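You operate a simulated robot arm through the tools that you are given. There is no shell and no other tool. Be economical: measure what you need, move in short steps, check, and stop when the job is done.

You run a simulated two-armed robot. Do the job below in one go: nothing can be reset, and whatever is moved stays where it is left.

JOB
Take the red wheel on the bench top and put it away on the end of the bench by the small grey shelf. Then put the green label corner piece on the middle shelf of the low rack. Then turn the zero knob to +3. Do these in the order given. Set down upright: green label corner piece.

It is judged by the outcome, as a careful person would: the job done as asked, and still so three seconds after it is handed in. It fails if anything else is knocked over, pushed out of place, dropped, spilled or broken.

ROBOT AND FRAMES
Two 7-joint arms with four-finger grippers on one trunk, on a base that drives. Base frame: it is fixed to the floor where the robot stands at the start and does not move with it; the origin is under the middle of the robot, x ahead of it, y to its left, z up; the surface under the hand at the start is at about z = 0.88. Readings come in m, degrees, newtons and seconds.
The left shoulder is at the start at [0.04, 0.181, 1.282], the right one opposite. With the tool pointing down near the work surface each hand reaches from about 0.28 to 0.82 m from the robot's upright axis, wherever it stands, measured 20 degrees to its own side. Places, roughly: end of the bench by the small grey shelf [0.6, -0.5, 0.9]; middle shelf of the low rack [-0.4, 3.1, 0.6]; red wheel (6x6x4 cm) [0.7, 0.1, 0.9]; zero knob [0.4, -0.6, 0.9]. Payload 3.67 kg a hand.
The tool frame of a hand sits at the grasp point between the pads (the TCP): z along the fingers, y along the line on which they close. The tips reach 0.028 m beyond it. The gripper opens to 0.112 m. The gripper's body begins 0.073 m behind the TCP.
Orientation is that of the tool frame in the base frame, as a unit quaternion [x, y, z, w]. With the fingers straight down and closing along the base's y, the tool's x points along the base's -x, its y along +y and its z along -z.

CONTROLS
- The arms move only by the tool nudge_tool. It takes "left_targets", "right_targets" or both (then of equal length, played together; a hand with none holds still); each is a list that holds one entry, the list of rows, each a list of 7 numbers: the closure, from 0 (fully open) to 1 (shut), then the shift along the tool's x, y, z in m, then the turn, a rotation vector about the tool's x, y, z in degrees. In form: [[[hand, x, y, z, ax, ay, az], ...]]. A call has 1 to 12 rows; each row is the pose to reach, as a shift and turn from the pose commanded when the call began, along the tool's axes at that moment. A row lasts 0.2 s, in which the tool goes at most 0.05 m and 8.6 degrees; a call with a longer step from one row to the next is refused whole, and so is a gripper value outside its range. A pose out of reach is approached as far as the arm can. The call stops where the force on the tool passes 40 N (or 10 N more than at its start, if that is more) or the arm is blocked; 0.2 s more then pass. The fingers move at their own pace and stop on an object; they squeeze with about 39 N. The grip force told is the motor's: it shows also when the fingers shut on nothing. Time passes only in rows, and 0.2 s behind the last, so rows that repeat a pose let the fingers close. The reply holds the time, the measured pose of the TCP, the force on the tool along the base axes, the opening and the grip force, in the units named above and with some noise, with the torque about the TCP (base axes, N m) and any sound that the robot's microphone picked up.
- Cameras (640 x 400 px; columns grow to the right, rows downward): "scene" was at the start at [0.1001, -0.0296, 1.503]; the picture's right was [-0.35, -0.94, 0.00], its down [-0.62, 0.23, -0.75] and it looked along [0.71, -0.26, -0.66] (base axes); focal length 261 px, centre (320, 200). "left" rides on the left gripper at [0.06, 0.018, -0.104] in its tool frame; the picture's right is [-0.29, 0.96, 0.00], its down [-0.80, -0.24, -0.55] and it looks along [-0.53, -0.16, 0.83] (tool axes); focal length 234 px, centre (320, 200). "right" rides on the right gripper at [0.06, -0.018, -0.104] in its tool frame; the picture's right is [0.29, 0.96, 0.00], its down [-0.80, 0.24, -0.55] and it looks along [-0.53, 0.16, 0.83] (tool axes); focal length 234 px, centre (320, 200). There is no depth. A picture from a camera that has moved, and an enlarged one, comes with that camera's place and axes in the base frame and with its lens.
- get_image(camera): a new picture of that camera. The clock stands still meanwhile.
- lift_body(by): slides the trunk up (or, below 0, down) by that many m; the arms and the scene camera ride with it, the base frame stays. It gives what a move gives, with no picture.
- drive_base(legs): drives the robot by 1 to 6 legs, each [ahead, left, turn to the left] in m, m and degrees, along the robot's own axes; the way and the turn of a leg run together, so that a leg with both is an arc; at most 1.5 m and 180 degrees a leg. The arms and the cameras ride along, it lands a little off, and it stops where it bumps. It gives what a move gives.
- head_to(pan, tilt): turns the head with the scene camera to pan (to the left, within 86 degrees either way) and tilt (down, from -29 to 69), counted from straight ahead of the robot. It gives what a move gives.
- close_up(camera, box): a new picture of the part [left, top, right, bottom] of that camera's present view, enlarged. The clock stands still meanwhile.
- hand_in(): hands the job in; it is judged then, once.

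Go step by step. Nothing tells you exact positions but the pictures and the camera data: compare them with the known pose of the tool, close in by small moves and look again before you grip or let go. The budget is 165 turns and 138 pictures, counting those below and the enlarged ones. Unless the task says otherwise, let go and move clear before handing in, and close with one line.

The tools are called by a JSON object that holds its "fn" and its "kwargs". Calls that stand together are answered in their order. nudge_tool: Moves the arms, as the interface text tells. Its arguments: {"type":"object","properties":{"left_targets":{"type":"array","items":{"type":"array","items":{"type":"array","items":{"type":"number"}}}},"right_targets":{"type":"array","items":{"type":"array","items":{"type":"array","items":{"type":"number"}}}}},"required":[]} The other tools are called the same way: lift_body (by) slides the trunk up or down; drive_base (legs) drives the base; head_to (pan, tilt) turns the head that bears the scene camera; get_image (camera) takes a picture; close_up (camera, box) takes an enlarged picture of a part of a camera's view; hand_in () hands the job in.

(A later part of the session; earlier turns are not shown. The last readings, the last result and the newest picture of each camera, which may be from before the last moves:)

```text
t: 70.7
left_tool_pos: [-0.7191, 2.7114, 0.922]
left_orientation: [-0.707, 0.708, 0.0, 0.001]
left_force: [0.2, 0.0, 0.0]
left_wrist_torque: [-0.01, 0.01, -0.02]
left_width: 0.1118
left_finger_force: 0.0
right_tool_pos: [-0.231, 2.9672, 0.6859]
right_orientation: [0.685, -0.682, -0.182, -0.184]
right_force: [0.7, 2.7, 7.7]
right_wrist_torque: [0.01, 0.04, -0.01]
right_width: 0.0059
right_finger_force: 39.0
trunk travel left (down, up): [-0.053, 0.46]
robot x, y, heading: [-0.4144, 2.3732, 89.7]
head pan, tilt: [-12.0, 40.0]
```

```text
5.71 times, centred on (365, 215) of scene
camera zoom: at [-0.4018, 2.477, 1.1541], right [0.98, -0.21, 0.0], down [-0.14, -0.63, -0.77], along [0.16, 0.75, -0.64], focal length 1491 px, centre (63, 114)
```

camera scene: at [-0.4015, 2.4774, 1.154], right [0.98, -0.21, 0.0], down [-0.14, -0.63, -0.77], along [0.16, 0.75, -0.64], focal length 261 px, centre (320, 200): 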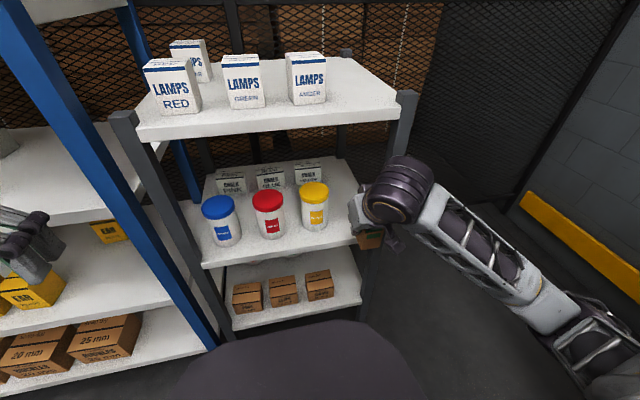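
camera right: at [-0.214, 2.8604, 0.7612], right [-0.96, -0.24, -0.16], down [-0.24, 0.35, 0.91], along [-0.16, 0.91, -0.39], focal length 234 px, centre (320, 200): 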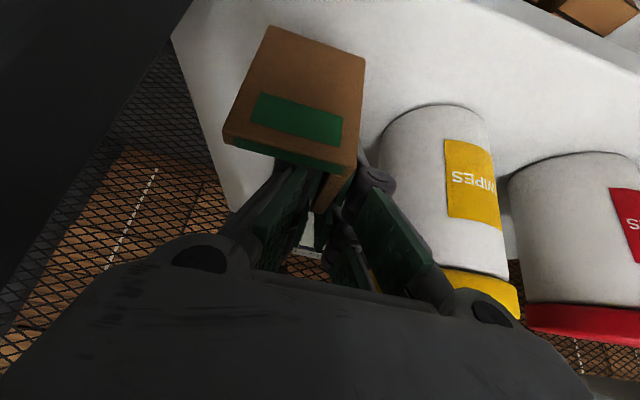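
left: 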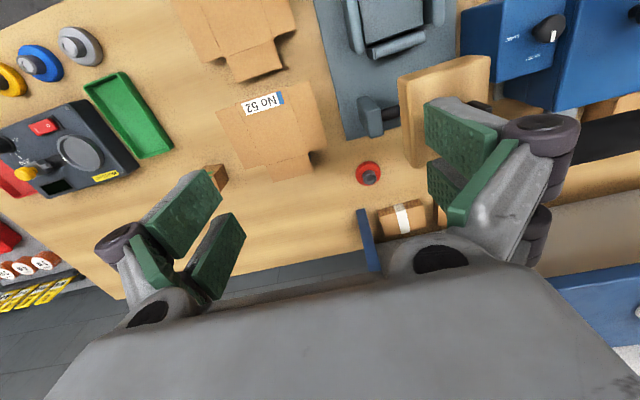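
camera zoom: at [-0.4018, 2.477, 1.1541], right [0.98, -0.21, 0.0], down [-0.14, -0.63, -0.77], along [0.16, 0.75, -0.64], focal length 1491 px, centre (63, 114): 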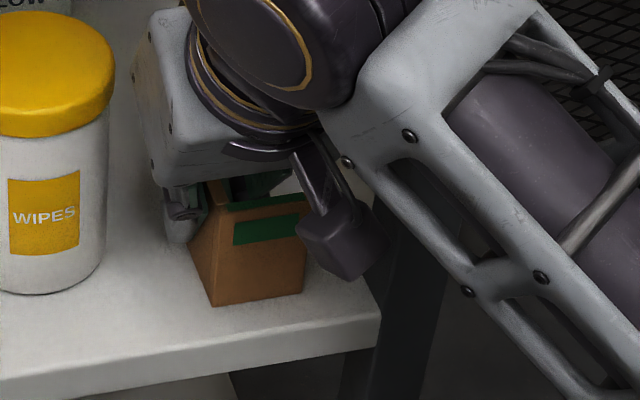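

The torque is gone and the contact is centred, so the piece is seated flat. I'll open slightly, rise a little, then withdraw along the tool axis.

{"fn": "nudge_tool", "kwargs": {"right_targets": [[[0.9, 0, 0, 0, 0, 0, 0], [0.8, 0, 0, 0, 0, 0, 0], [0.77, 0, 0, 0, 0, 0, 0], [0.77, 0, 0, 0, 0, 0, 0], [0.77, -0.004, 0, -0.007, 0, 0, 0], [0.77, -0.008, 0, -0.014, 0, 0, 0]]]}}

{"fn": "close_up", "kwargs": {"camera": "right", "box": [180, 0, 440, 230]}}

{"fn": "close_up", "kwargs": {"camera": "scene", "box": [320, 180, 410, 250]}}

```text
t: 72.1
left_tool_pos: [-0.7188, 2.7122, 0.921]
left_orientation: [-0.707, 0.707, 0.0, 0.001]
left_force: [-1.4, -0.5, 0.2]
left_wrist_torque: [-0.04, 0.0, 0.01]
left_width: 0.1119
left_finger_force: 0.0
right_tool_pos: [-0.2319, 2.9676, 0.7007]
right_orientation: [0.683, -0.682, -0.182, -0.185]
right_force: [1.1, -0.1, 1.0]
right_wrist_torque: [0.0, -0.01, 0.01]
right_width: 0.0257
right_finger_force: 0.0
trunk travel left (down, up): [-0.053, 0.46]
robot x, y, heading: [-0.4248, 2.3743, 89.8]
head pan, tilt: [-12.0, 40.0]
```

```text
1.74 times, centred on (310, 115) of right
camera zoom: at [-0.2141, 2.8643, 0.7611], right [-0.96, -0.25, -0.15], down [-0.24, 0.41, 0.88], along [-0.16, 0.88, -0.46], focal length 407 px, centre (337, 348)
```

zoom: 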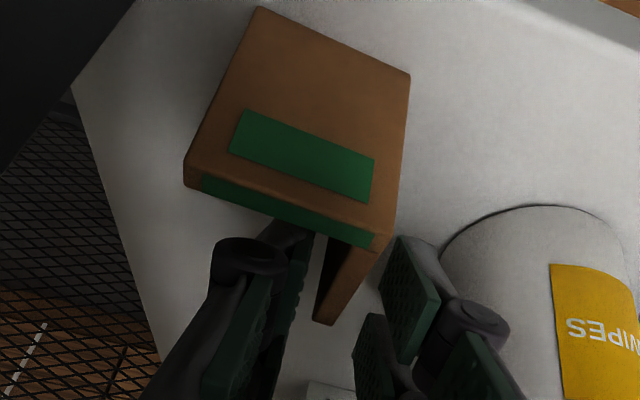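

```text
5.71 times, centred on (365, 215) of scene
camera zoom: at [-0.4016, 2.4775, 1.154], right [0.98, -0.21, 0.0], down [-0.14, -0.63, -0.77], along [0.16, 0.75, -0.64], focal length 1491 px, centre (63, 114)
```

zoom: 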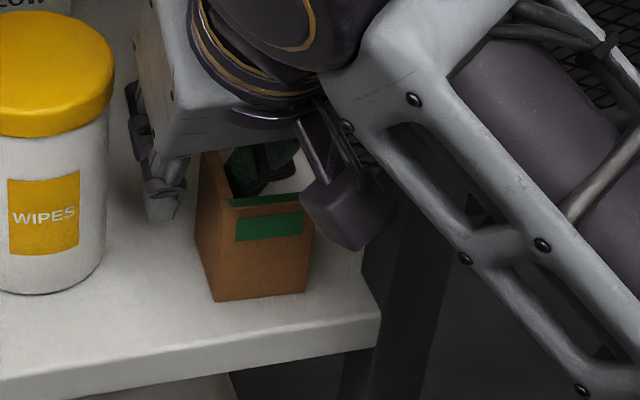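

The piece stands upright by itself. I'll withdraw along the tool axis, then straight back out.

{"fn": "nudge_tool", "kwargs": {"right_targets": [[[0.77, 0, 0, -0.02, 0, 0, 0], [0.77, 0, 0, -0.04, 0, 0, 0], [0.77, 0, 0, -0.06, 0, 0, 0], [0.77, 0.035, 0, -0.08, 0, 0, 0], [0.77, 0.07, 0, -0.1, 0, 0, 0], [0.77, 0.09, 0, -0.112, 0, 0, 0]]]}}

{"fn": "get_image", "kwargs": {"camera": "scene"}}

{"fn": "close_up", "kwargs": {"camera": "scene", "box": [280, 150, 420, 270]}}

```text
t: 73.5
left_tool_pos: [-0.7189, 2.7111, 0.9208]
left_orientation: [-0.707, 0.707, 0.001, 0.0]
left_force: [-0.5, 0.0, 0.2]
left_wrist_torque: [-0.01, 0.0, 0.02]
left_width: 0.1121
left_finger_force: 0.0
right_tool_pos: [-0.231, 2.8346, 0.7534]
right_orientation: [0.684, -0.682, -0.183, -0.184]
right_force: [0.7, -0.3, 0.0]
right_wrist_torque: [-0.03, 0.04, 0.02]
right_width: 0.0256
right_finger_force: 0.1
trunk travel left (down, up): [-0.053, 0.46]
robot x, y, heading: [-0.4205, 2.3736, 90.2]
head pan, tilt: [-12.0, 40.0]
```

```text
68 pictures are left
camera scene: at [-0.4016, 2.4773, 1.1541], right [0.98, -0.21, 0.0], down [-0.14, -0.63, -0.77], along [0.16, 0.75, -0.64], focal length 261 px, centre (320, 200)
```

scene: 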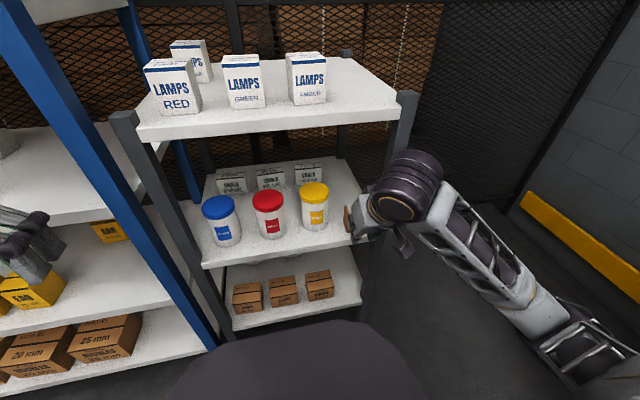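

```text
3.33 times, centred on (350, 210) of scene
camera zoom: at [-0.4016, 2.4773, 1.1541], right [0.98, -0.21, 0.0], down [-0.14, -0.63, -0.77], along [0.16, 0.75, -0.64], focal length 870 px, centre (220, 167)
```

zoom: 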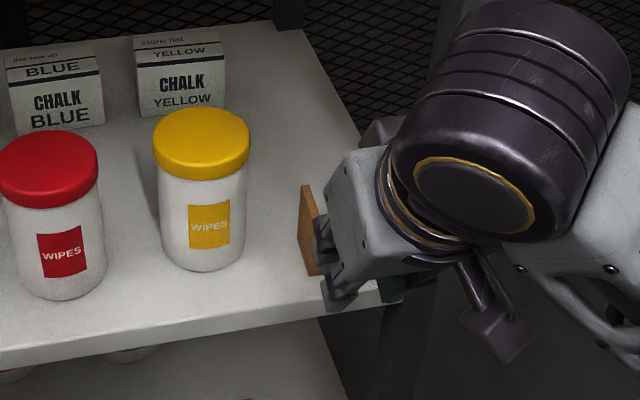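

Released and clear. I'll raise the trunk and look at the placed piece.

{"fn": "lift_body", "kwargs": {"by": 0.35}}

{"fn": "head_to", "kwargs": {"pan": -12, "tilt": 50}}

{"fn": "get_image", "kwargs": {"camera": "scene"}}

{"fn": "get_image", "kwargs": {"camera": "right"}}

```text
t: 77.0
left_tool_pos: [-0.7196, 2.7106, 1.2722]
left_orientation: [-0.707, 0.707, 0.0, 0.0]
left_force: [0.1, 0.5, -0.1]
left_wrist_torque: [0.0, 0.01, -0.02]
left_width: 0.1119
left_finger_force: 0.0
right_tool_pos: [-0.2318, 2.8354, 1.1032]
right_orientation: [0.684, -0.682, -0.182, -0.185]
right_force: [0.6, 0.1, 0.2]
right_wrist_torque: [0.0, -0.02, 0.05]
right_width: 0.0257
right_finger_force: 0.0
trunk travel left (down, up): [-0.403, 0.11]
robot x, y, heading: [-0.4184, 2.3788, 89.8]
head pan, tilt: [-12.0, 40.0]
```

```text
t: 77.7
left_tool_pos: [-0.719, 2.7116, 1.2733]
left_orientation: [-0.707, 0.707, 0.0, 0.0]
left_force: [-0.2, -0.3, -0.9]
left_wrist_torque: [0.04, -0.03, 0.01]
left_width: 0.112
left_finger_force: 0.2
right_tool_pos: [-0.2323, 2.8353, 1.1028]
right_orientation: [0.684, -0.681, -0.183, -0.185]
right_force: [0.5, 0.3, 0.7]
right_wrist_torque: [0.01, 0.06, 0.0]
right_width: 0.0255
right_finger_force: 0.0
trunk travel left (down, up): [-0.403, 0.11]
robot x, y, heading: [-0.4176, 2.3734, 89.5]
head pan, tilt: [-12.0, 50.0]
```

```text
66 pictures are left
camera scene: at [-0.4033, 2.4697, 1.4905], right [0.98, -0.21, 0.0], down [-0.16, -0.75, -0.64], along [0.14, 0.63, -0.77], focal length 261 px, centre (320, 200)
```

scene: 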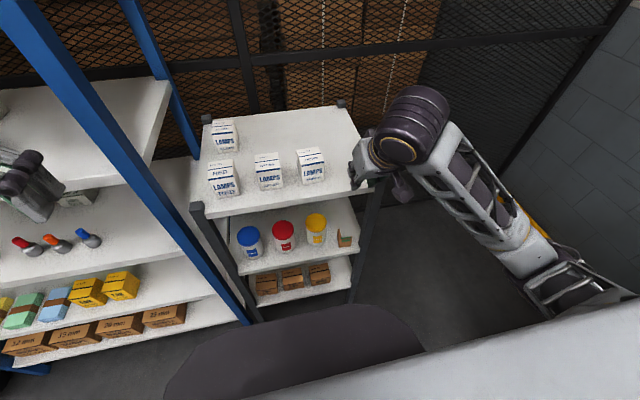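

```text
65 pictures are left
camera right: at [-0.2138, 2.7307, 1.1634], right [-0.96, -0.25, -0.15], down [-0.24, 0.41, 0.88], along [-0.16, 0.88, -0.45], focal length 234 px, centre (320, 200)
```

right: 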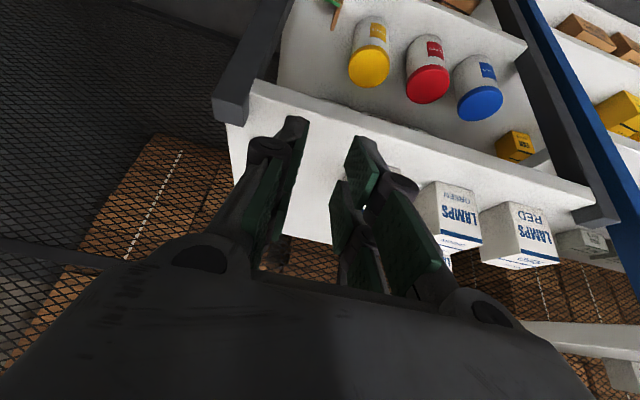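

{"fn": "close_up", "kwargs": {"camera": "scene", "box": [290, 200, 380, 270]}}

{"fn": "drive_base", "kwargs": {"legs": [[-0.5, 0, 0]]}}

```text
5.71 times, centred on (335, 235) of scene
camera zoom: at [-0.4033, 2.4697, 1.4905], right [0.98, -0.21, 0.0], down [-0.16, -0.75, -0.64], along [0.14, 0.63, -0.77], focal length 1491 px, centre (234, 0)
```

zoom: 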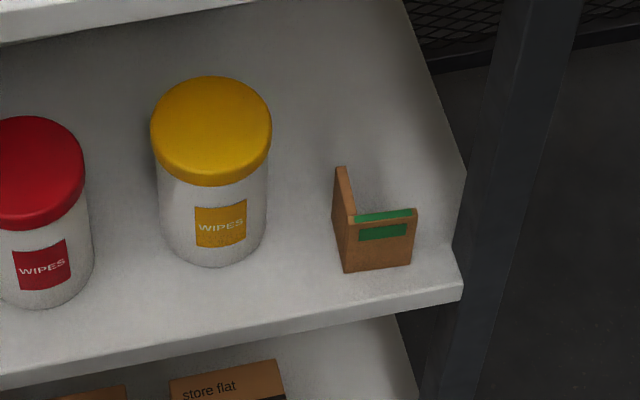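

```text
t: 80.7
left_tool_pos: [-0.7206, 2.2109, 1.2718]
left_orientation: [-0.706, 0.708, 0.0, 0.001]
left_force: [-0.5, 0.2, 1.0]
left_wrist_torque: [0.0, 0.02, -0.01]
left_width: 0.1118
left_finger_force: 0.0
right_tool_pos: [-0.2319, 2.3319, 1.1036]
right_orientation: [-0.682, 0.684, 0.183, 0.185]
right_force: [-0.3, -0.1, 0.6]
right_wrist_torque: [-0.02, -0.02, 0.0]
right_width: 0.0256
right_finger_force: 0.1
trunk travel left (down, up): [-0.403, 0.11]
robot x, y, heading: [-0.4226, 1.8717, 89.6]
head pan, tilt: [-12.0, 50.0]
```

The piece stands upright on the middle shelf, and nothing else there was disturbed. Now I'll raise the right hand, return it to vertical, and head back to the bench.

{"fn": "nudge_tool", "kwargs": {"right_targets": [[[0.5, -0.015, 0, -0.026, 0, 7.4, 0], [0.5, -0.03, 0, -0.052, 0, 14.8, 0], [0.5, -0.045, 0, -0.078, 0, 22.2, 0], [0.5, -0.06, 0, -0.104, 0, 29.6, 0], [0.5, -0.06, 0, -0.104, 0, 29.6, 0]]]}}

{"fn": "drive_base", "kwargs": {"legs": [[0, -0.15, 0], [0, 0, -89.6]]}}

{"fn": "head_to", "kwargs": {"pan": -80, "tilt": 40}}

{"fn": "get_image", "kwargs": {"camera": "scene"}}

```text
t: 81.9
left_tool_pos: [-0.7213, 2.2078, 1.2726]
left_orientation: [-0.705, 0.709, 0.0, 0.001]
left_force: [0.8, -0.7, -0.4]
left_wrist_torque: [0.04, -0.01, 0.03]
left_width: 0.1121
left_finger_force: 0.0
right_tool_pos: [-0.2331, 2.3299, 1.2259]
right_orientation: [-0.706, 0.708, 0.002, 0.005]
right_force: [0.5, -0.3, 0.0]
right_wrist_torque: [0.03, -0.07, -0.01]
right_width: 0.0562
right_finger_force: 0.0
trunk travel left (down, up): [-0.403, 0.11]
robot x, y, heading: [-0.4213, 1.8697, 89.4]
head pan, tilt: [-12.0, 50.0]
```

```text
t: 87.5
left_tool_pos: [0.0657, 2.1676, 1.2722]
left_orientation: [0.002, 1.0, 0.001, 0.0]
left_force: [-0.8, -0.3, 0.2]
left_wrist_torque: [-0.01, -0.03, 0.02]
left_width: 0.1121
left_finger_force: 0.0
right_tool_pos: [0.1864, 1.6813, 1.2236]
right_orientation: [0.0, 1.0, -0.002, 0.004]
right_force: [-0.4, 0.6, -0.2]
right_wrist_torque: [-0.02, -0.03, -0.01]
right_width: 0.0563
right_finger_force: 0.0
trunk travel left (down, up): [-0.403, 0.11]
robot x, y, heading: [-0.2736, 1.8691, -0.3]
head pan, tilt: [-12.0, 50.0]
```

```text
t: 88.9
left_tool_pos: [0.0648, 2.1691, 1.2728]
left_orientation: [0.003, 1.0, 0.001, 0.0]
left_force: [-0.2, -0.5, 0.1]
left_wrist_torque: [-0.02, -0.04, -0.02]
left_width: 0.1119
left_finger_force: 0.0
right_tool_pos: [0.1873, 1.6805, 1.2235]
right_orientation: [0.0, 1.0, -0.001, 0.005]
right_force: [0.0, -0.1, -0.4]
right_wrist_torque: [0.01, -0.02, -0.02]
right_width: 0.056
right_finger_force: 0.1
trunk travel left (down, up): [-0.403, 0.11]
robot x, y, heading: [-0.2725, 1.8672, -0.3]
head pan, tilt: [-80.0, 40.0]
```

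```text
63 pictures are left
camera scene: at [-0.2381, 1.7866, 1.5046], right [-0.99, -0.17, 0.0], down [-0.11, 0.63, -0.77], along [0.13, -0.76, -0.64], focal length 261 px, centre (320, 200)
```

scene: 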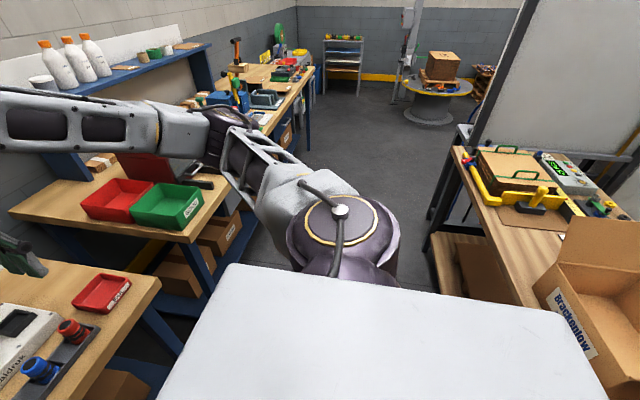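

The way back is clear. I'll strafe right to the bench's working spot.

{"fn": "drive_base", "kwargs": {"legs": [[0.09, 0, 0.3], [0, -1.0, 0], [0, -0.95, 0], [0.16, 0, 0]]}}

{"fn": "head_to", "kwargs": {"pan": -40, "tilt": 45}}

{"fn": "get_image", "kwargs": {"camera": "scene"}}

```text
t: 100.7
left_tool_pos: [0.313, 0.2225, 1.2726]
left_orientation: [0.001, 1.0, 0.0, 0.0]
left_force: [0.4, -0.2, -0.3]
left_wrist_torque: [0.01, -0.02, 0.05]
left_width: 0.112
left_finger_force: 0.1
right_tool_pos: [0.434, -0.2655, 1.2246]
right_orientation: [-0.001, 1.0, -0.002, 0.005]
right_force: [0.6, 0.5, 0.8]
right_wrist_torque: [-0.03, 0.0, 0.02]
right_width: 0.056
right_finger_force: 0.0
trunk travel left (down, up): [-0.403, 0.11]
robot x, y, heading: [-0.0251, -0.0756, -0.4]
head pan, tilt: [-80.0, 40.0]
```

```text
t: 101.7
left_tool_pos: [0.3131, 0.2214, 1.2718]
left_orientation: [0.002, 1.0, -0.001, 0.001]
left_force: [-0.6, -0.4, 0.3]
left_wrist_torque: [0.03, -0.02, 0.0]
left_width: 0.1122
left_finger_force: 0.1
right_tool_pos: [0.4355, -0.2649, 1.2234]
right_orientation: [-0.001, 1.0, -0.002, 0.004]
right_force: [0.0, -0.3, 0.8]
right_wrist_torque: [0.02, 0.0, -0.02]
right_width: 0.0559
right_finger_force: 0.0
trunk travel left (down, up): [-0.403, 0.11]
robot x, y, heading: [-0.0219, -0.0762, -0.2]
head pan, tilt: [-40.0, 45.0]
```

```text
62 pictures are left
camera scene: at [0.0586, -0.1286, 1.4974], right [-0.65, -0.76, 0.0], down [-0.54, 0.46, -0.71], along [0.54, -0.46, -0.71], focal length 261 px, centre (320, 200)
```

scene: 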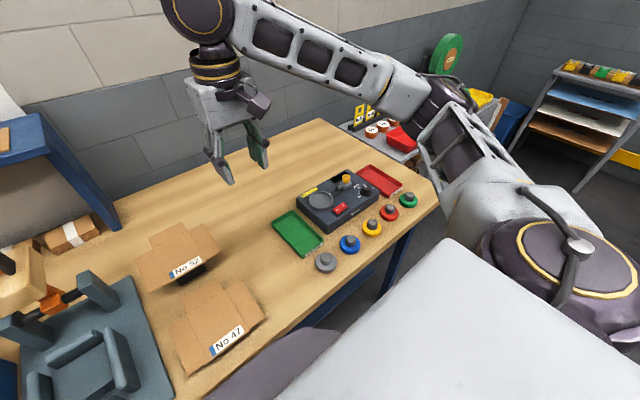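

All is as left. I'll look closely at the knob from the scene camera.

{"fn": "close_up", "kwargs": {"camera": "scene", "box": [325, 165, 385, 205]}}

{"fn": "close_up", "kwargs": {"camera": "scene", "box": [270, 155, 430, 265]}}

```text
10.00 times, centred on (355, 185) of scene
camera zoom: at [0.0586, -0.1286, 1.4974], right [-0.65, -0.76, 0.0], down [-0.54, 0.46, -0.71], along [0.54, -0.46, -0.71], focal length 2610 px, centre (-30, 350)
```

zoom: 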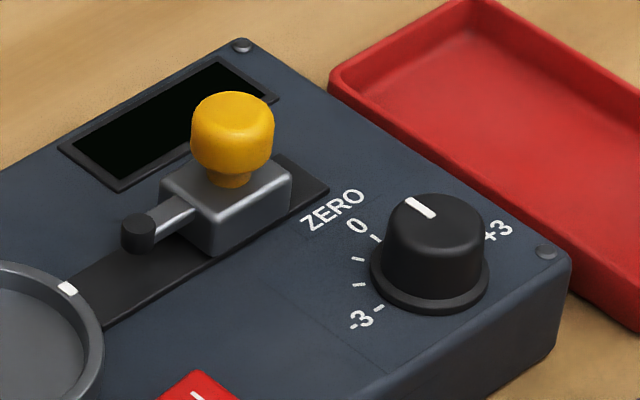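

```text
3.64 times, centred on (350, 210) of scene
camera zoom: at [0.0586, -0.1286, 1.4974], right [-0.65, -0.76, 0.0], down [-0.54, 0.46, -0.71], along [0.54, -0.46, -0.71], focal length 949 px, centre (211, 164)
```

zoom: 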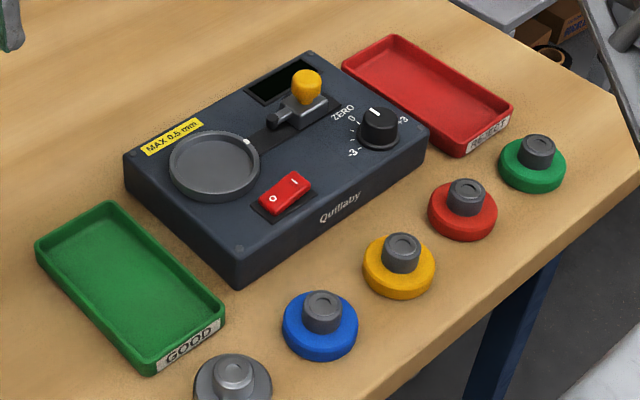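

Zero is at the far side of the knob, and +3 lies clockwise (seen from above) by roughly 90°. I'll bring the right hand over the knob for a better view.

{"fn": "nudge_tool", "kwargs": {"right_targets": [[[0.5, 0.008, -0.045, 0.005, 0, 0, 0], [0.5, 0.017, -0.09, 0.01, 0, 0, 0], [0.5, 0.026, -0.135, 0.015, 0, 0, 0], [0.5, 0.035, -0.18, 0.025, 0, 0, 0], [0.5, 0.045, -0.225, 0.035, 0, 0, 0], [0.5, 0.055, -0.27, 0.045, 0, 0, 0], [0.5, 0.065, -0.315, 0.06, 0, 0, 0], [0.5, 0.075, -0.355, 0.073, 0, 0, 0], [0.5, 0.075, -0.355, 0.073, 0, 0, 0]]]}}

{"fn": "get_image", "kwargs": {"camera": "right"}}

```text
t: 103.7
left_tool_pos: [0.3155, 0.2225, 1.2711]
left_orientation: [0.002, 1.0, 0.0, 0.0]
left_force: [-1.0, -0.1, 0.0]
left_wrist_torque: [-0.01, 0.02, -0.02]
left_width: 0.112
left_finger_force: 0.1
right_tool_pos: [0.3619, -0.6196, 1.152]
right_orientation: [-0.001, 1.0, -0.001, 0.005]
right_force: [0.6, 0.6, 0.9]
right_wrist_torque: [-0.02, 0.0, -0.02]
right_width: 0.0562
right_finger_force: 0.1
trunk travel left (down, up): [-0.403, 0.11]
robot x, y, heading: [-0.0231, -0.0755, -0.4]
head pan, tilt: [-40.0, 45.0]
```

```text
59 pictures are left
camera right: at [0.3012, -0.6381, 1.2547], right [-0.29, 0.96, -0.01], down [0.79, 0.24, 0.56], along [0.54, 0.16, -0.83], focal length 234 px, centre (320, 200)
```

right: 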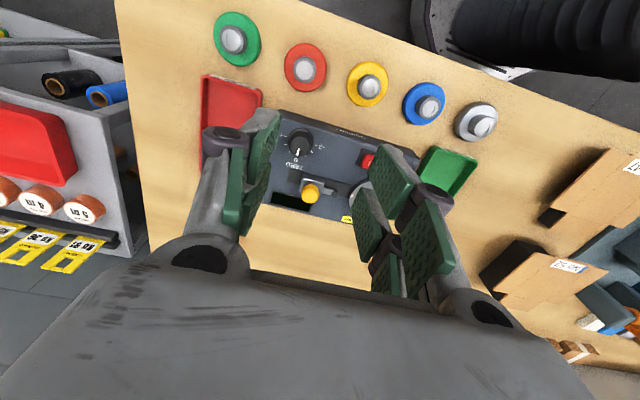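

{"fn": "close_up", "kwargs": {"camera": "right", "box": [265, 115, 345, 175]}}

```text
6.67 times, centred on (305, 145) of right
camera zoom: at [0.3012, -0.6381, 1.2547], right [-0.29, 0.96, -0.01], down [0.79, 0.24, 0.56], along [0.54, 0.16, -0.83], focal length 1561 px, centre (420, 567)
```

zoom: 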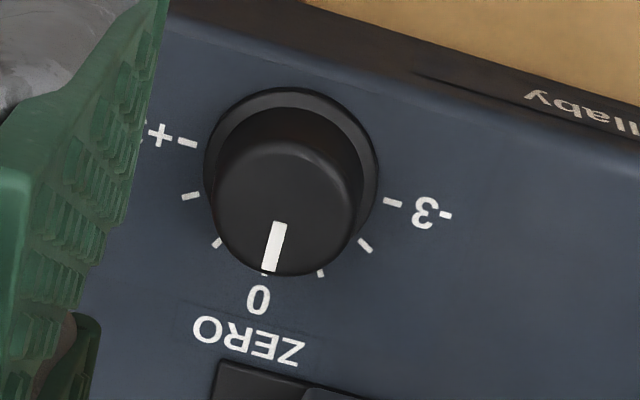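

The ±3 marks are at ±90°. Zero points to +x and +3 to -y, so I need 90° clockwise, about a knob centre near (0.419, -0.631). I'll first test the wrist's turning range above the knob.

{"fn": "nudge_tool", "kwargs": {"right_targets": [[[0.55, -0.01, -0.002, 0.018, 0, 0, 8], [0.6, -0.02, -0.004, 0.036, 0, 0, 16], [0.6, -0.03, -0.006, 0.054, 0, 0, 24], [0.6, -0.04, -0.008, 0.072, 0, 0, 32], [0.6, -0.05, -0.01, 0.09, 0, 0, 40], [0.6, -0.057, -0.0115, 0.1, 0, 0, 46], [0.6, -0.057, -0.0115, 0.1, 0, 0, 46]]]}}

{"fn": "nudge_tool", "kwargs": {"right_targets": [[[0.6, 0, 0, 0, 0, 0, -8], [0.6, 0, 0, 0, 0, 0, -16], [0.6, 0, 0, 0, 0, 0, -24], [0.6, 0, 0, 0, 0, 0, -32], [0.6, 0, 0, 0, 0, 0, -40], [0.6, 0, 0, 0, 0, 0, -48], [0.6, 0, 0, 0, 0, 0, -56], [0.6, 0, 0, 0, 0, 0, -64], [0.6, 0, 0, 0, 0, 0, -72], [0.6, 0, 0, 0, 0, 0, -80], [0.6, 0, 0, 0, 0, 0, -88], [0.6, 0, 0, 0, 0, 0, -92]]]}}

{"fn": "get_image", "kwargs": {"camera": "right"}}

{"fn": "close_up", "kwargs": {"camera": "scene", "box": [310, 130, 410, 210]}}

```text
t: 105.3
left_tool_pos: [0.3142, 0.2214, 1.2729]
left_orientation: [0.002, 1.0, -0.001, 0.0]
left_force: [-0.5, -0.3, 0.5]
left_wrist_torque: [0.0, 0.0, 0.01]
left_width: 0.1122
left_finger_force: 0.0
right_tool_pos: [0.4206, -0.6316, 1.0516]
right_orientation: [0.391, 0.92, 0.001, 0.005]
right_force: [0.4, -0.7, -0.6]
right_wrist_torque: [0.02, -0.01, 0.01]
right_width: 0.0446
right_finger_force: 0.0
trunk travel left (down, up): [-0.403, 0.11]
robot x, y, heading: [-0.0238, -0.0765, -0.4]
head pan, tilt: [-40.0, 45.0]
```

```text
t: 107.9
left_tool_pos: [0.3155, 0.2224, 1.2724]
left_orientation: [0.002, 1.0, 0.0, 0.0]
left_force: [0.2, 0.2, -0.1]
left_wrist_torque: [0.04, 0.02, 0.01]
left_width: 0.1119
left_finger_force: 0.1
right_tool_pos: [0.4207, -0.6319, 1.0518]
right_orientation: [-0.392, 0.92, -0.003, 0.005]
right_force: [0.4, -1.0, 0.0]
right_wrist_torque: [0.01, 0.03, 0.01]
right_width: 0.0447
right_finger_force: 0.2
trunk travel left (down, up): [-0.403, 0.11]
robot x, y, heading: [-0.0239, -0.0784, -0.1]
head pan, tilt: [-40.0, 45.0]
```

```text
57 pictures are left
camera right: at [0.391, -0.6875, 1.1553], right [-0.89, 0.46, -0.01], down [0.37, 0.74, 0.56], along [0.26, 0.49, -0.83], focal length 234 px, centre (320, 200)
```

right: 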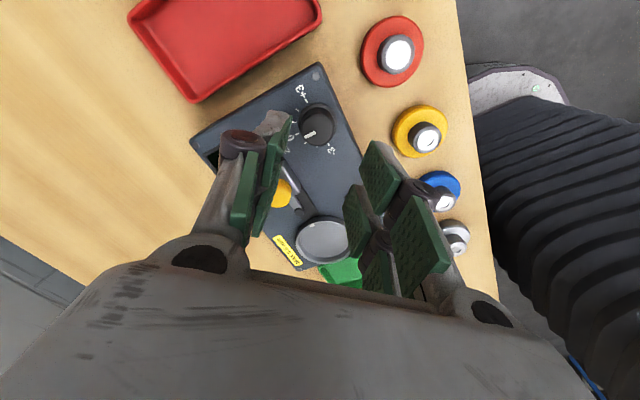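

```text
5.00 times, centred on (360, 170) of scene
camera zoom: at [0.0594, -0.1287, 1.4974], right [-0.65, -0.76, 0.0], down [-0.54, 0.46, -0.71], along [0.54, -0.46, -0.71], focal length 1305 px, centre (120, 350)
```

zoom: 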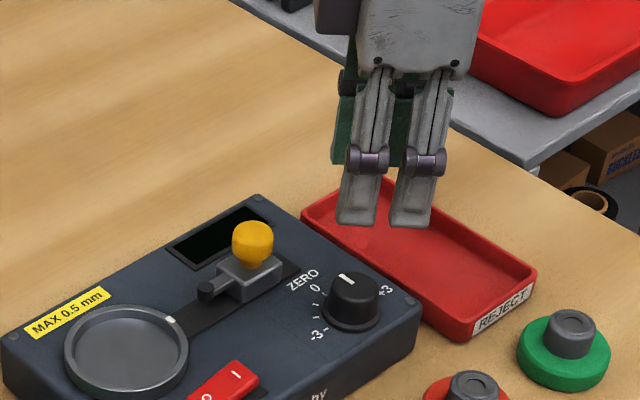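

{"fn": "close_up", "kwargs": {"camera": "right", "box": [280, 80, 360, 160]}}

```text
5.00 times, centred on (320, 120) of right
camera zoom: at [0.391, -0.6875, 1.1553], right [-0.89, 0.46, -0.01], down [0.37, 0.74, 0.56], along [0.26, 0.49, -0.83], focal length 1171 px, centre (320, 600)
```

zoom: 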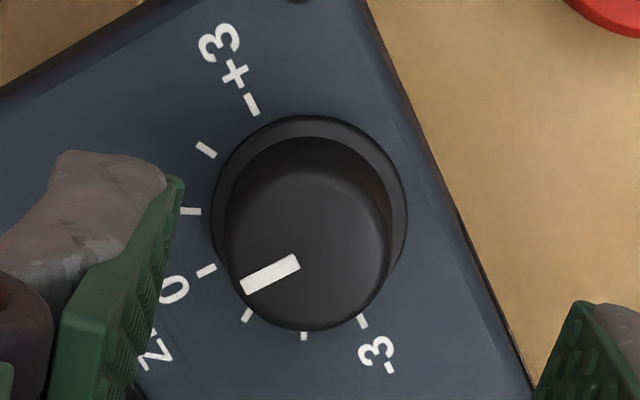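

The knob centre is at about (0.422, -0.634). I'll lower over it.

{"fn": "nudge_tool", "kwargs": {"right_targets": [[[0.6, 0.0005, -0.0023, 0.025, 0, 0, 0], [0.6, 0.0005, -0.0023, 0.05, 0, 0, 0], [0.6, 0.0005, -0.0023, 0.068, 0, 0, 0], [0.6, 0.0005, -0.0023, 0.068, 0, 0, 0]]]}}

{"fn": "get_image", "kwargs": {"camera": "right"}}

{"fn": "close_up", "kwargs": {"camera": "scene", "box": [320, 150, 400, 210]}}

```text
t: 108.9
left_tool_pos: [0.3152, 0.2224, 1.2721]
left_orientation: [0.002, 1.0, 0.0, 0.0]
left_force: [-0.3, 0.2, -0.1]
left_wrist_torque: [0.0, 0.02, -0.01]
left_width: 0.112
left_finger_force: 0.0
right_tool_pos: [0.4231, -0.6349, 0.9824]
right_orientation: [-0.391, 0.92, -0.003, 0.003]
right_force: [0.0, 0.2, -0.4]
right_wrist_torque: [0.0, 0.0, 0.03]
right_width: 0.0448
right_finger_force: 0.0
trunk travel left (down, up): [-0.403, 0.11]
robot x, y, heading: [-0.0251, -0.074, -0.2]
head pan, tilt: [-40.0, 45.0]
```

```text
54 pictures are left
camera right: at [0.3935, -0.6896, 1.087], right [-0.89, 0.46, -0.01], down [0.38, 0.74, 0.56], along [0.26, 0.49, -0.83], focal length 234 px, centre (320, 200)
```

right: 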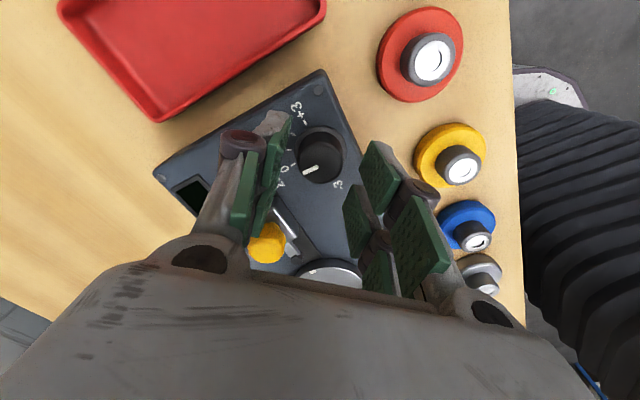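

```text
6.67 times, centred on (360, 180) of scene
camera zoom: at [0.0594, -0.1287, 1.4974], right [-0.65, -0.76, 0.0], down [-0.54, 0.46, -0.71], along [0.54, -0.46, -0.71], focal length 1740 px, centre (53, 333)
```

zoom: 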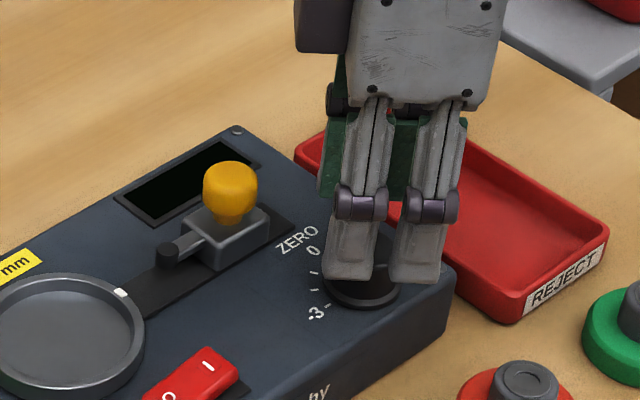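

{"fn": "nudge_tool", "kwargs": {"right_targets": [[[0.6, 0.002, 0, 0.004, 0, 0, 0], [0.6, 0.002, 0, 0.008, 0, 0, 0]]]}}

{"fn": "nudge_tool", "kwargs": {"right_targets": [[[0.7, 0, 0, 0, 0, 0, 0], [0.8, 0, 0, 0, 0, 0, 0], [0.9, 0, 0, 0, 0, 0, 0], [0.9, 0, 0, 0, 0, 0, 0]]]}}

{"fn": "get_image", "kwargs": {"camera": "right"}}

{"fn": "close_up", "kwargs": {"camera": "scene", "box": [320, 150, 400, 210]}}

```text
t: 109.5
left_tool_pos: [0.315, 0.2227, 1.2725]
left_orientation: [0.001, 1.0, 0.0, 0.0]
left_force: [0.5, -0.3, -0.2]
left_wrist_torque: [-0.02, 0.0, -0.02]
left_width: 0.1118
left_finger_force: 0.0
right_tool_pos: [0.4226, -0.6354, 0.9749]
right_orientation: [-0.392, 0.92, -0.003, 0.003]
right_force: [1.4, -0.6, 0.7]
right_wrist_torque: [0.02, 0.04, 0.01]
right_width: 0.0446
right_finger_force: 0.1
trunk travel left (down, up): [-0.403, 0.11]
robot x, y, heading: [-0.0221, -0.0763, -0.4]
head pan, tilt: [-40.0, 45.0]
```

```text
t: 110.5
left_tool_pos: [0.3156, 0.2219, 1.2721]
left_orientation: [0.001, 1.0, 0.0, 0.0]
left_force: [-0.3, 0.3, -0.1]
left_wrist_torque: [-0.02, 0.01, 0.01]
left_width: 0.1121
left_finger_force: 0.1
right_tool_pos: [0.4212, -0.636, 0.9758]
right_orientation: [-0.392, 0.92, -0.004, 0.003]
right_force: [-0.5, -0.8, -0.3]
right_wrist_torque: [0.02, 0.0, 0.0]
right_width: 0.0113
right_finger_force: 0.1
trunk travel left (down, up): [-0.403, 0.11]
robot x, y, heading: [-0.0244, -0.078, -0.1]
head pan, tilt: [-40.0, 45.0]
```

```text
52 pictures are left
camera right: at [0.3915, -0.6911, 1.0794], right [-0.89, 0.46, -0.01], down [0.38, 0.74, 0.56], along [0.26, 0.49, -0.83], focal length 234 px, centre (320, 200)
```

right: 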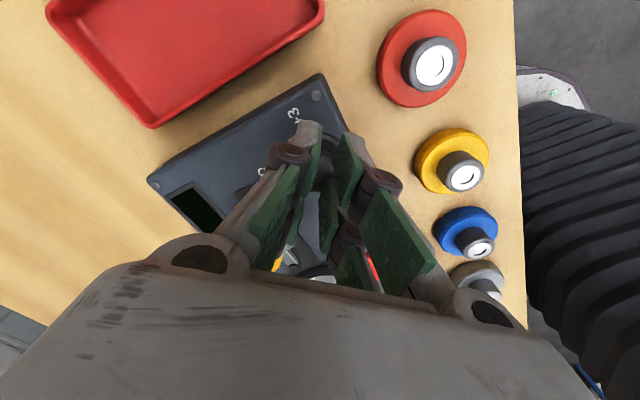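

```text
6.67 times, centred on (360, 180) of scene
camera zoom: at [0.0594, -0.1286, 1.4973], right [-0.65, -0.76, 0.0], down [-0.54, 0.46, -0.71], along [0.54, -0.46, -0.71], focal length 1740 px, centre (53, 333)
```

zoom: 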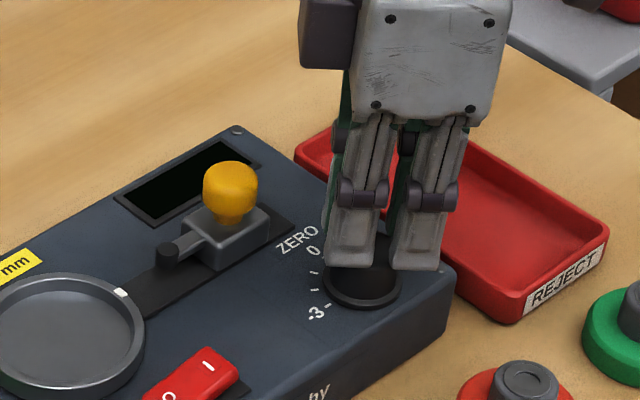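

The fingers closed above the knob, so its top is lower than I took it to be (about 0.943). I'll reopen, re-centre at (0.425, -0.632) and go lower.

{"fn": "nudge_tool", "kwargs": {"right_targets": [[[0.75, 0, 0, -0.004, 0, 0, 0], [0.6, -0.0025, 0, -0.004, 0, 0, 0], [0.6, -0.0051, 0, -0.004, 0, 0, 0], [0.6, -0.0051, 0, 0.004, 0, 0, 0], [0.6, -0.0051, 0, 0.01, 0, 0, 0]]]}}

{"fn": "get_image", "kwargs": {"camera": "right"}}

{"fn": "close_up", "kwargs": {"camera": "scene", "box": [320, 150, 400, 210]}}

```text
t: 111.7
left_tool_pos: [0.3148, 0.2218, 1.2727]
left_orientation: [0.002, 1.0, 0.0, 0.0]
left_force: [0.5, -0.3, -0.6]
left_wrist_torque: [0.02, 0.0, 0.01]
left_width: 0.1118
left_finger_force: 0.1
right_tool_pos: [0.425, -0.6325, 0.9642]
right_orientation: [-0.392, 0.92, -0.003, 0.004]
right_force: [-0.2, 0.2, -0.9]
right_wrist_torque: [0.04, -0.02, 0.02]
right_width: 0.0447
right_finger_force: 0.0
trunk travel left (down, up): [-0.403, 0.11]
robot x, y, heading: [-0.0245, -0.0783, -0.2]
head pan, tilt: [-40.0, 45.0]
```

```text
50 pictures are left
camera right: at [0.3951, -0.6877, 1.0693], right [-0.89, 0.46, -0.01], down [0.38, 0.74, 0.56], along [0.26, 0.49, -0.83], focal length 234 px, centre (320, 200)
```

right: 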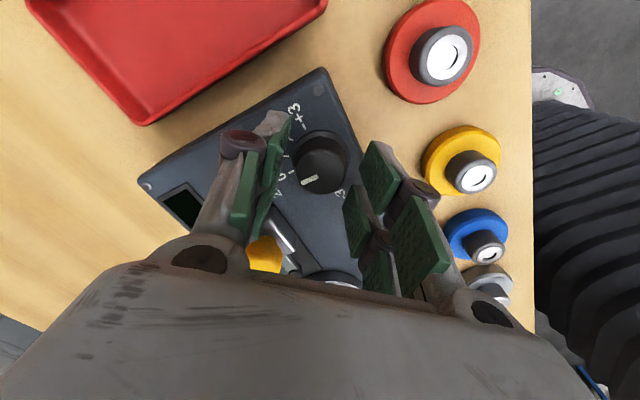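

```text
6.67 times, centred on (360, 180) of scene
camera zoom: at [0.0596, -0.1288, 1.4973], right [-0.65, -0.76, 0.0], down [-0.54, 0.46, -0.71], along [0.54, -0.46, -0.71], focal length 1740 px, centre (53, 333)
```

zoom: 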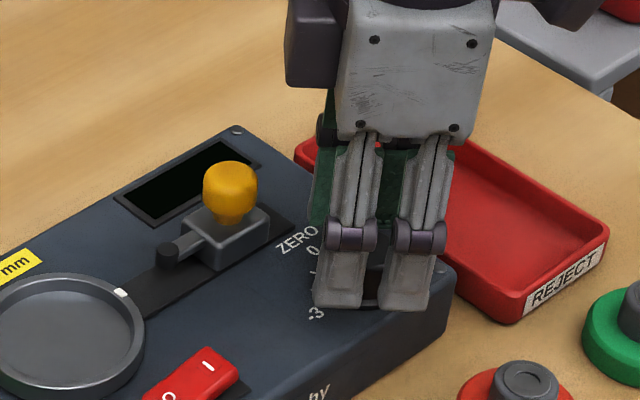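

{"fn": "nudge_tool", "kwargs": {"right_targets": [[[0.6, 0.001, 0, 0.003, 0, 0, 0], [0.6, 0.001, 0, 0.006, 0, 0, 0], [0.7, 0.001, 0, 0.006, 0, 0, 0], [0.8, 0.001, 0, 0.006, 0, 0, 0], [0.85, 0.001, 0, 0.006, 0, 0, 0], [0.85, 0.001, 0, 0.006, 0, 0, 0]]]}}

```text
t: 113.1
left_tool_pos: [0.315, 0.2224, 1.2723]
left_orientation: [0.002, 1.0, 0.0, 0.0]
left_force: [-0.5, 0.5, 0.1]
left_wrist_torque: [0.04, -0.05, 0.04]
left_width: 0.1122
left_finger_force: 0.1
right_tool_pos: [0.4238, -0.6332, 0.9593]
right_orientation: [-0.392, 0.92, -0.002, 0.003]
right_force: [-1.6, 3.2, -1.7]
right_wrist_torque: [0.14, -0.01, 0.0]
right_width: 0.03
right_finger_force: 44.3
trunk travel left (down, up): [-0.403, 0.11]
robot x, y, heading: [-0.0248, -0.0761, -0.2]
head pan, tilt: [-40.0, 45.0]
```

I've gripped the knob (30 mm). I'll turn it clockwise halfway and check.

{"fn": "nudge_tool", "kwargs": {"right_targets": [[[0.85, 0, 0, 0, 0, 0, 7.5], [0.85, 0, 0, 0, 0, 0, 15], [0.85, 0, 0, 0, 0, 0, 22.5], [0.85, 0, 0, 0, 0, 0, 30], [0.85, 0, 0, 0, 0, 0, 37.5], [0.85, 0, 0, 0, 0, 0, 45], [0.85, 0, 0, 0, 0, 0, 45]]]}}

{"fn": "get_image", "kwargs": {"camera": "right"}}

{"fn": "close_up", "kwargs": {"camera": "scene", "box": [280, 140, 400, 230]}}

```text
t: 114.7
left_tool_pos: [0.3145, 0.2221, 1.2719]
left_orientation: [0.001, 1.0, -0.001, 0.0]
left_force: [0.0, -0.4, 0.1]
left_wrist_torque: [0.01, 0.04, -0.01]
left_width: 0.1118
left_finger_force: 0.1
right_tool_pos: [0.4241, -0.6322, 0.9593]
right_orientation: [-0.009, 1.0, -0.001, 0.004]
right_force: [-2.6, 8.9, -5.7]
right_wrist_torque: [0.14, 0.14, -0.03]
right_width: 0.0303
right_finger_force: 44.7
trunk travel left (down, up): [-0.403, 0.11]
robot x, y, heading: [-0.0226, -0.073, -0.3]
head pan, tilt: [-40.0, 45.0]
```

```text
48 pictures are left
camera right: at [0.3632, -0.6508, 1.0627], right [-0.3, 0.95, 0.0], down [0.79, 0.25, 0.56], along [0.53, 0.17, -0.83], focal length 234 px, centre (320, 200)
```

right: 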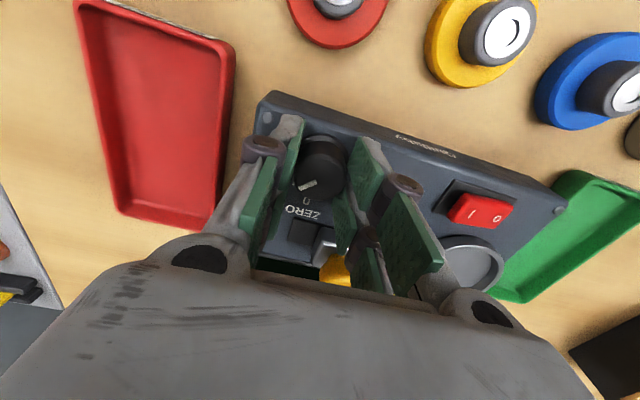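

```text
4.44 times, centred on (340, 185) of scene
camera zoom: at [0.0595, -0.1281, 1.4973], right [-0.65, -0.76, 0.0], down [-0.54, 0.46, -0.71], along [0.54, -0.46, -0.71], focal length 1160 px, centre (231, 267)
```

zoom: 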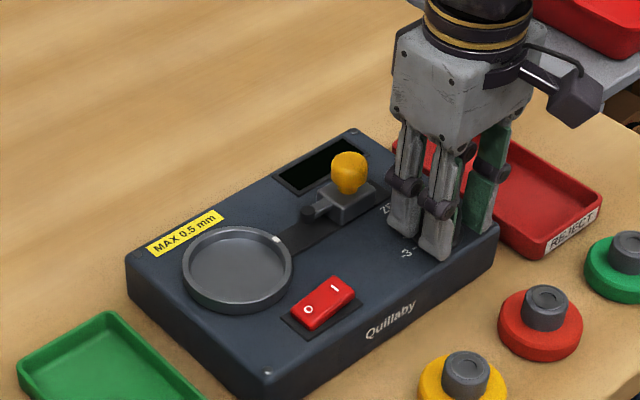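

The knob turns with the hand. I'll continue the other half.

{"fn": "nudge_tool", "kwargs": {"right_targets": [[[0.85, 0, 0, 0, 0, 0, 7.5], [0.85, 0, 0, 0, 0, 0, 15], [0.85, 0, 0, 0, 0, 0, 22.5], [0.85, 0, 0, 0, 0, 0, 30], [0.85, 0, 0, 0, 0, 0, 37.5], [0.85, 0, 0, 0, 0, 0, 44], [0.85, 0, 0, 0, 0, 0, 44]]]}}

{"fn": "close_up", "kwargs": {"camera": "right", "box": [260, 110, 400, 220]}}

```text
t: 116.3
left_tool_pos: [0.3157, 0.2231, 1.271]
left_orientation: [0.001, 1.0, -0.001, -0.001]
left_force: [0.5, -0.5, 0.3]
left_wrist_torque: [-0.01, -0.03, 0.0]
left_width: 0.1119
left_finger_force: 0.1
right_tool_pos: [0.4255, -0.6318, 0.9598]
right_orientation: [0.366, 0.931, 0.001, 0.004]
right_force: [-3.8, 14.0, -12.1]
right_wrist_torque: [0.07, -0.17, 0.01]
right_width: 0.0298
right_finger_force: 45.4
trunk travel left (down, up): [-0.403, 0.11]
robot x, y, heading: [-0.0269, -0.075, -0.2]
head pan, tilt: [-40.0, 45.0]
```

```text
3.64 times, centred on (330, 165) of right
camera zoom: at [0.3669, -0.6039, 1.0627], right [0.44, 0.9, 0.0], down [0.74, -0.37, 0.56], along [0.5, -0.25, -0.83], focal length 852 px, centre (284, 327)
```

zoom: 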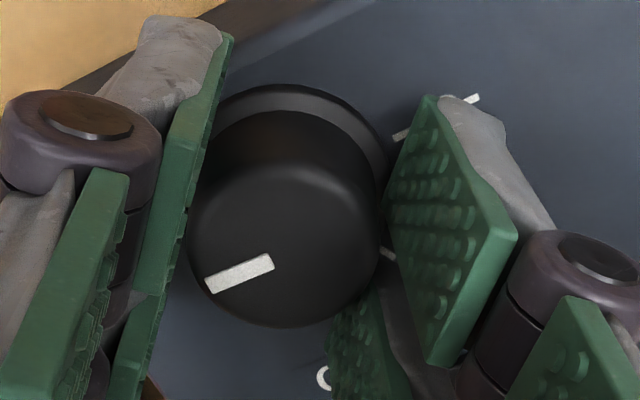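

The turn is done. I'll release carefully, lift, and check the pointer.

{"fn": "nudge_tool", "kwargs": {"right_targets": [[[0.75, 0, 0, 0, 0, 0, 0], [0.6, 0, 0, 0, 0, 0, 0], [0.6, 0, 0, 0, 0, 0, 0], [0.6, 0, 0, -0.02, 0, 0, 0], [0.6, 0, 0, -0.06, 0, 0, 0], [0.6, 0, 0, -0.1, 0, 0, 0]]]}}

{"fn": "get_image", "kwargs": {"camera": "right"}}

{"fn": "close_up", "kwargs": {"camera": "scene", "box": [320, 150, 400, 210]}}

```text
t: 117.7
left_tool_pos: [0.3148, 0.2224, 1.2723]
left_orientation: [0.003, 1.0, -0.001, 0.001]
left_force: [-0.5, -0.6, 0.1]
left_wrist_torque: [-0.03, -0.03, -0.04]
left_width: 0.112
left_finger_force: 0.0
right_tool_pos: [0.423, -0.632, 1.0589]
right_orientation: [0.366, 0.931, 0.0, 0.005]
right_force: [0.0, 1.1, -0.7]
right_wrist_torque: [0.01, 0.03, -0.01]
right_width: 0.045
right_finger_force: 0.1
trunk travel left (down, up): [-0.403, 0.11]
robot x, y, heading: [-0.0231, -0.077, -0.5]
head pan, tilt: [-40.0, 45.0]
```

```text
45 pictures are left
camera right: at [0.3656, -0.6042, 1.1639], right [0.44, 0.9, 0.0], down [0.74, -0.37, 0.56], along [0.5, -0.25, -0.83], focal length 234 px, centre (320, 200)
```

right: 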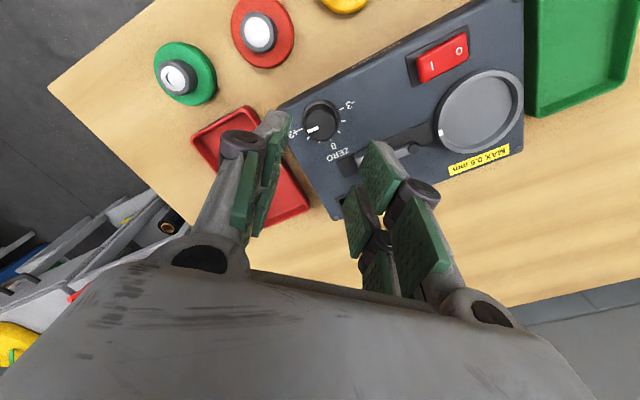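

```text
6.67 times, centred on (360, 180) of scene
camera zoom: at [0.059, -0.128, 1.4974], right [-0.65, -0.76, 0.0], down [-0.54, 0.46, -0.71], along [0.54, -0.46, -0.71], focal length 1740 px, centre (53, 333)
```

zoom: 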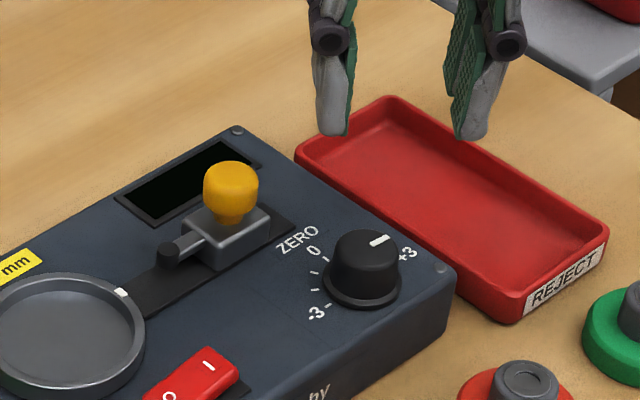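

{"fn": "close_up", "kwargs": {"camera": "right", "box": [285, 85, 365, 155]}}

```text
5.71 times, centred on (325, 120) of right
camera zoom: at [0.3656, -0.6042, 1.1639], right [0.44, 0.9, 0.0], down [0.74, -0.37, 0.56], along [0.5, -0.25, -0.83], focal length 1338 px, centre (291, 657)
```

zoom: 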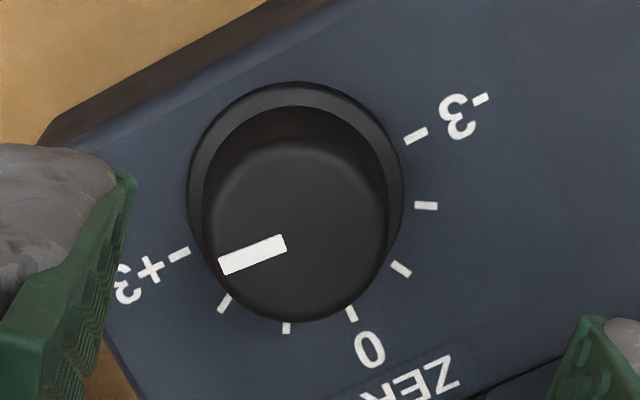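

{"fn": "close_up", "kwargs": {"camera": "right", "box": [302, 98, 342, 138]}}

{"fn": "close_up", "kwargs": {"camera": "scene", "box": [352, 170, 388, 200]}}

```text
10.00 times, centred on (322, 118) of right
camera zoom: at [0.3656, -0.6042, 1.1639], right [0.44, 0.9, 0.0], down [0.74, -0.37, 0.56], along [0.5, -0.25, -0.83], focal length 2342 px, centre (300, 1020)
```

zoom: 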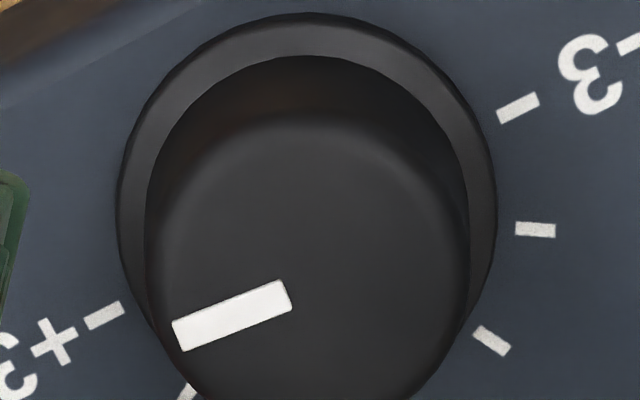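

```text
13.33 times, centred on (370, 185) of scene
camera zoom: at [0.059, -0.128, 1.4974], right [-0.65, -0.76, 0.0], down [-0.54, 0.46, -0.71], along [0.54, -0.46, -0.71], focal length 3479 px, centre (-347, 400)
```

zoom: 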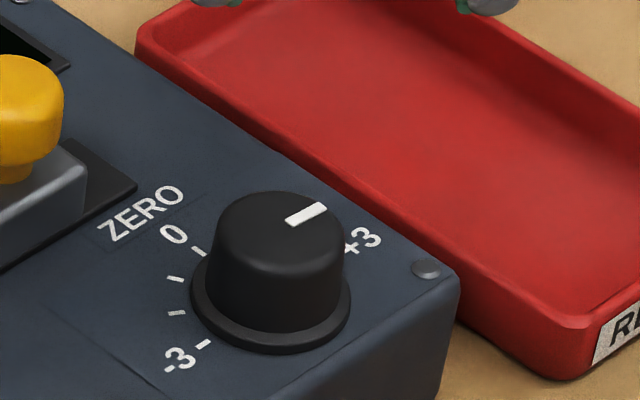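

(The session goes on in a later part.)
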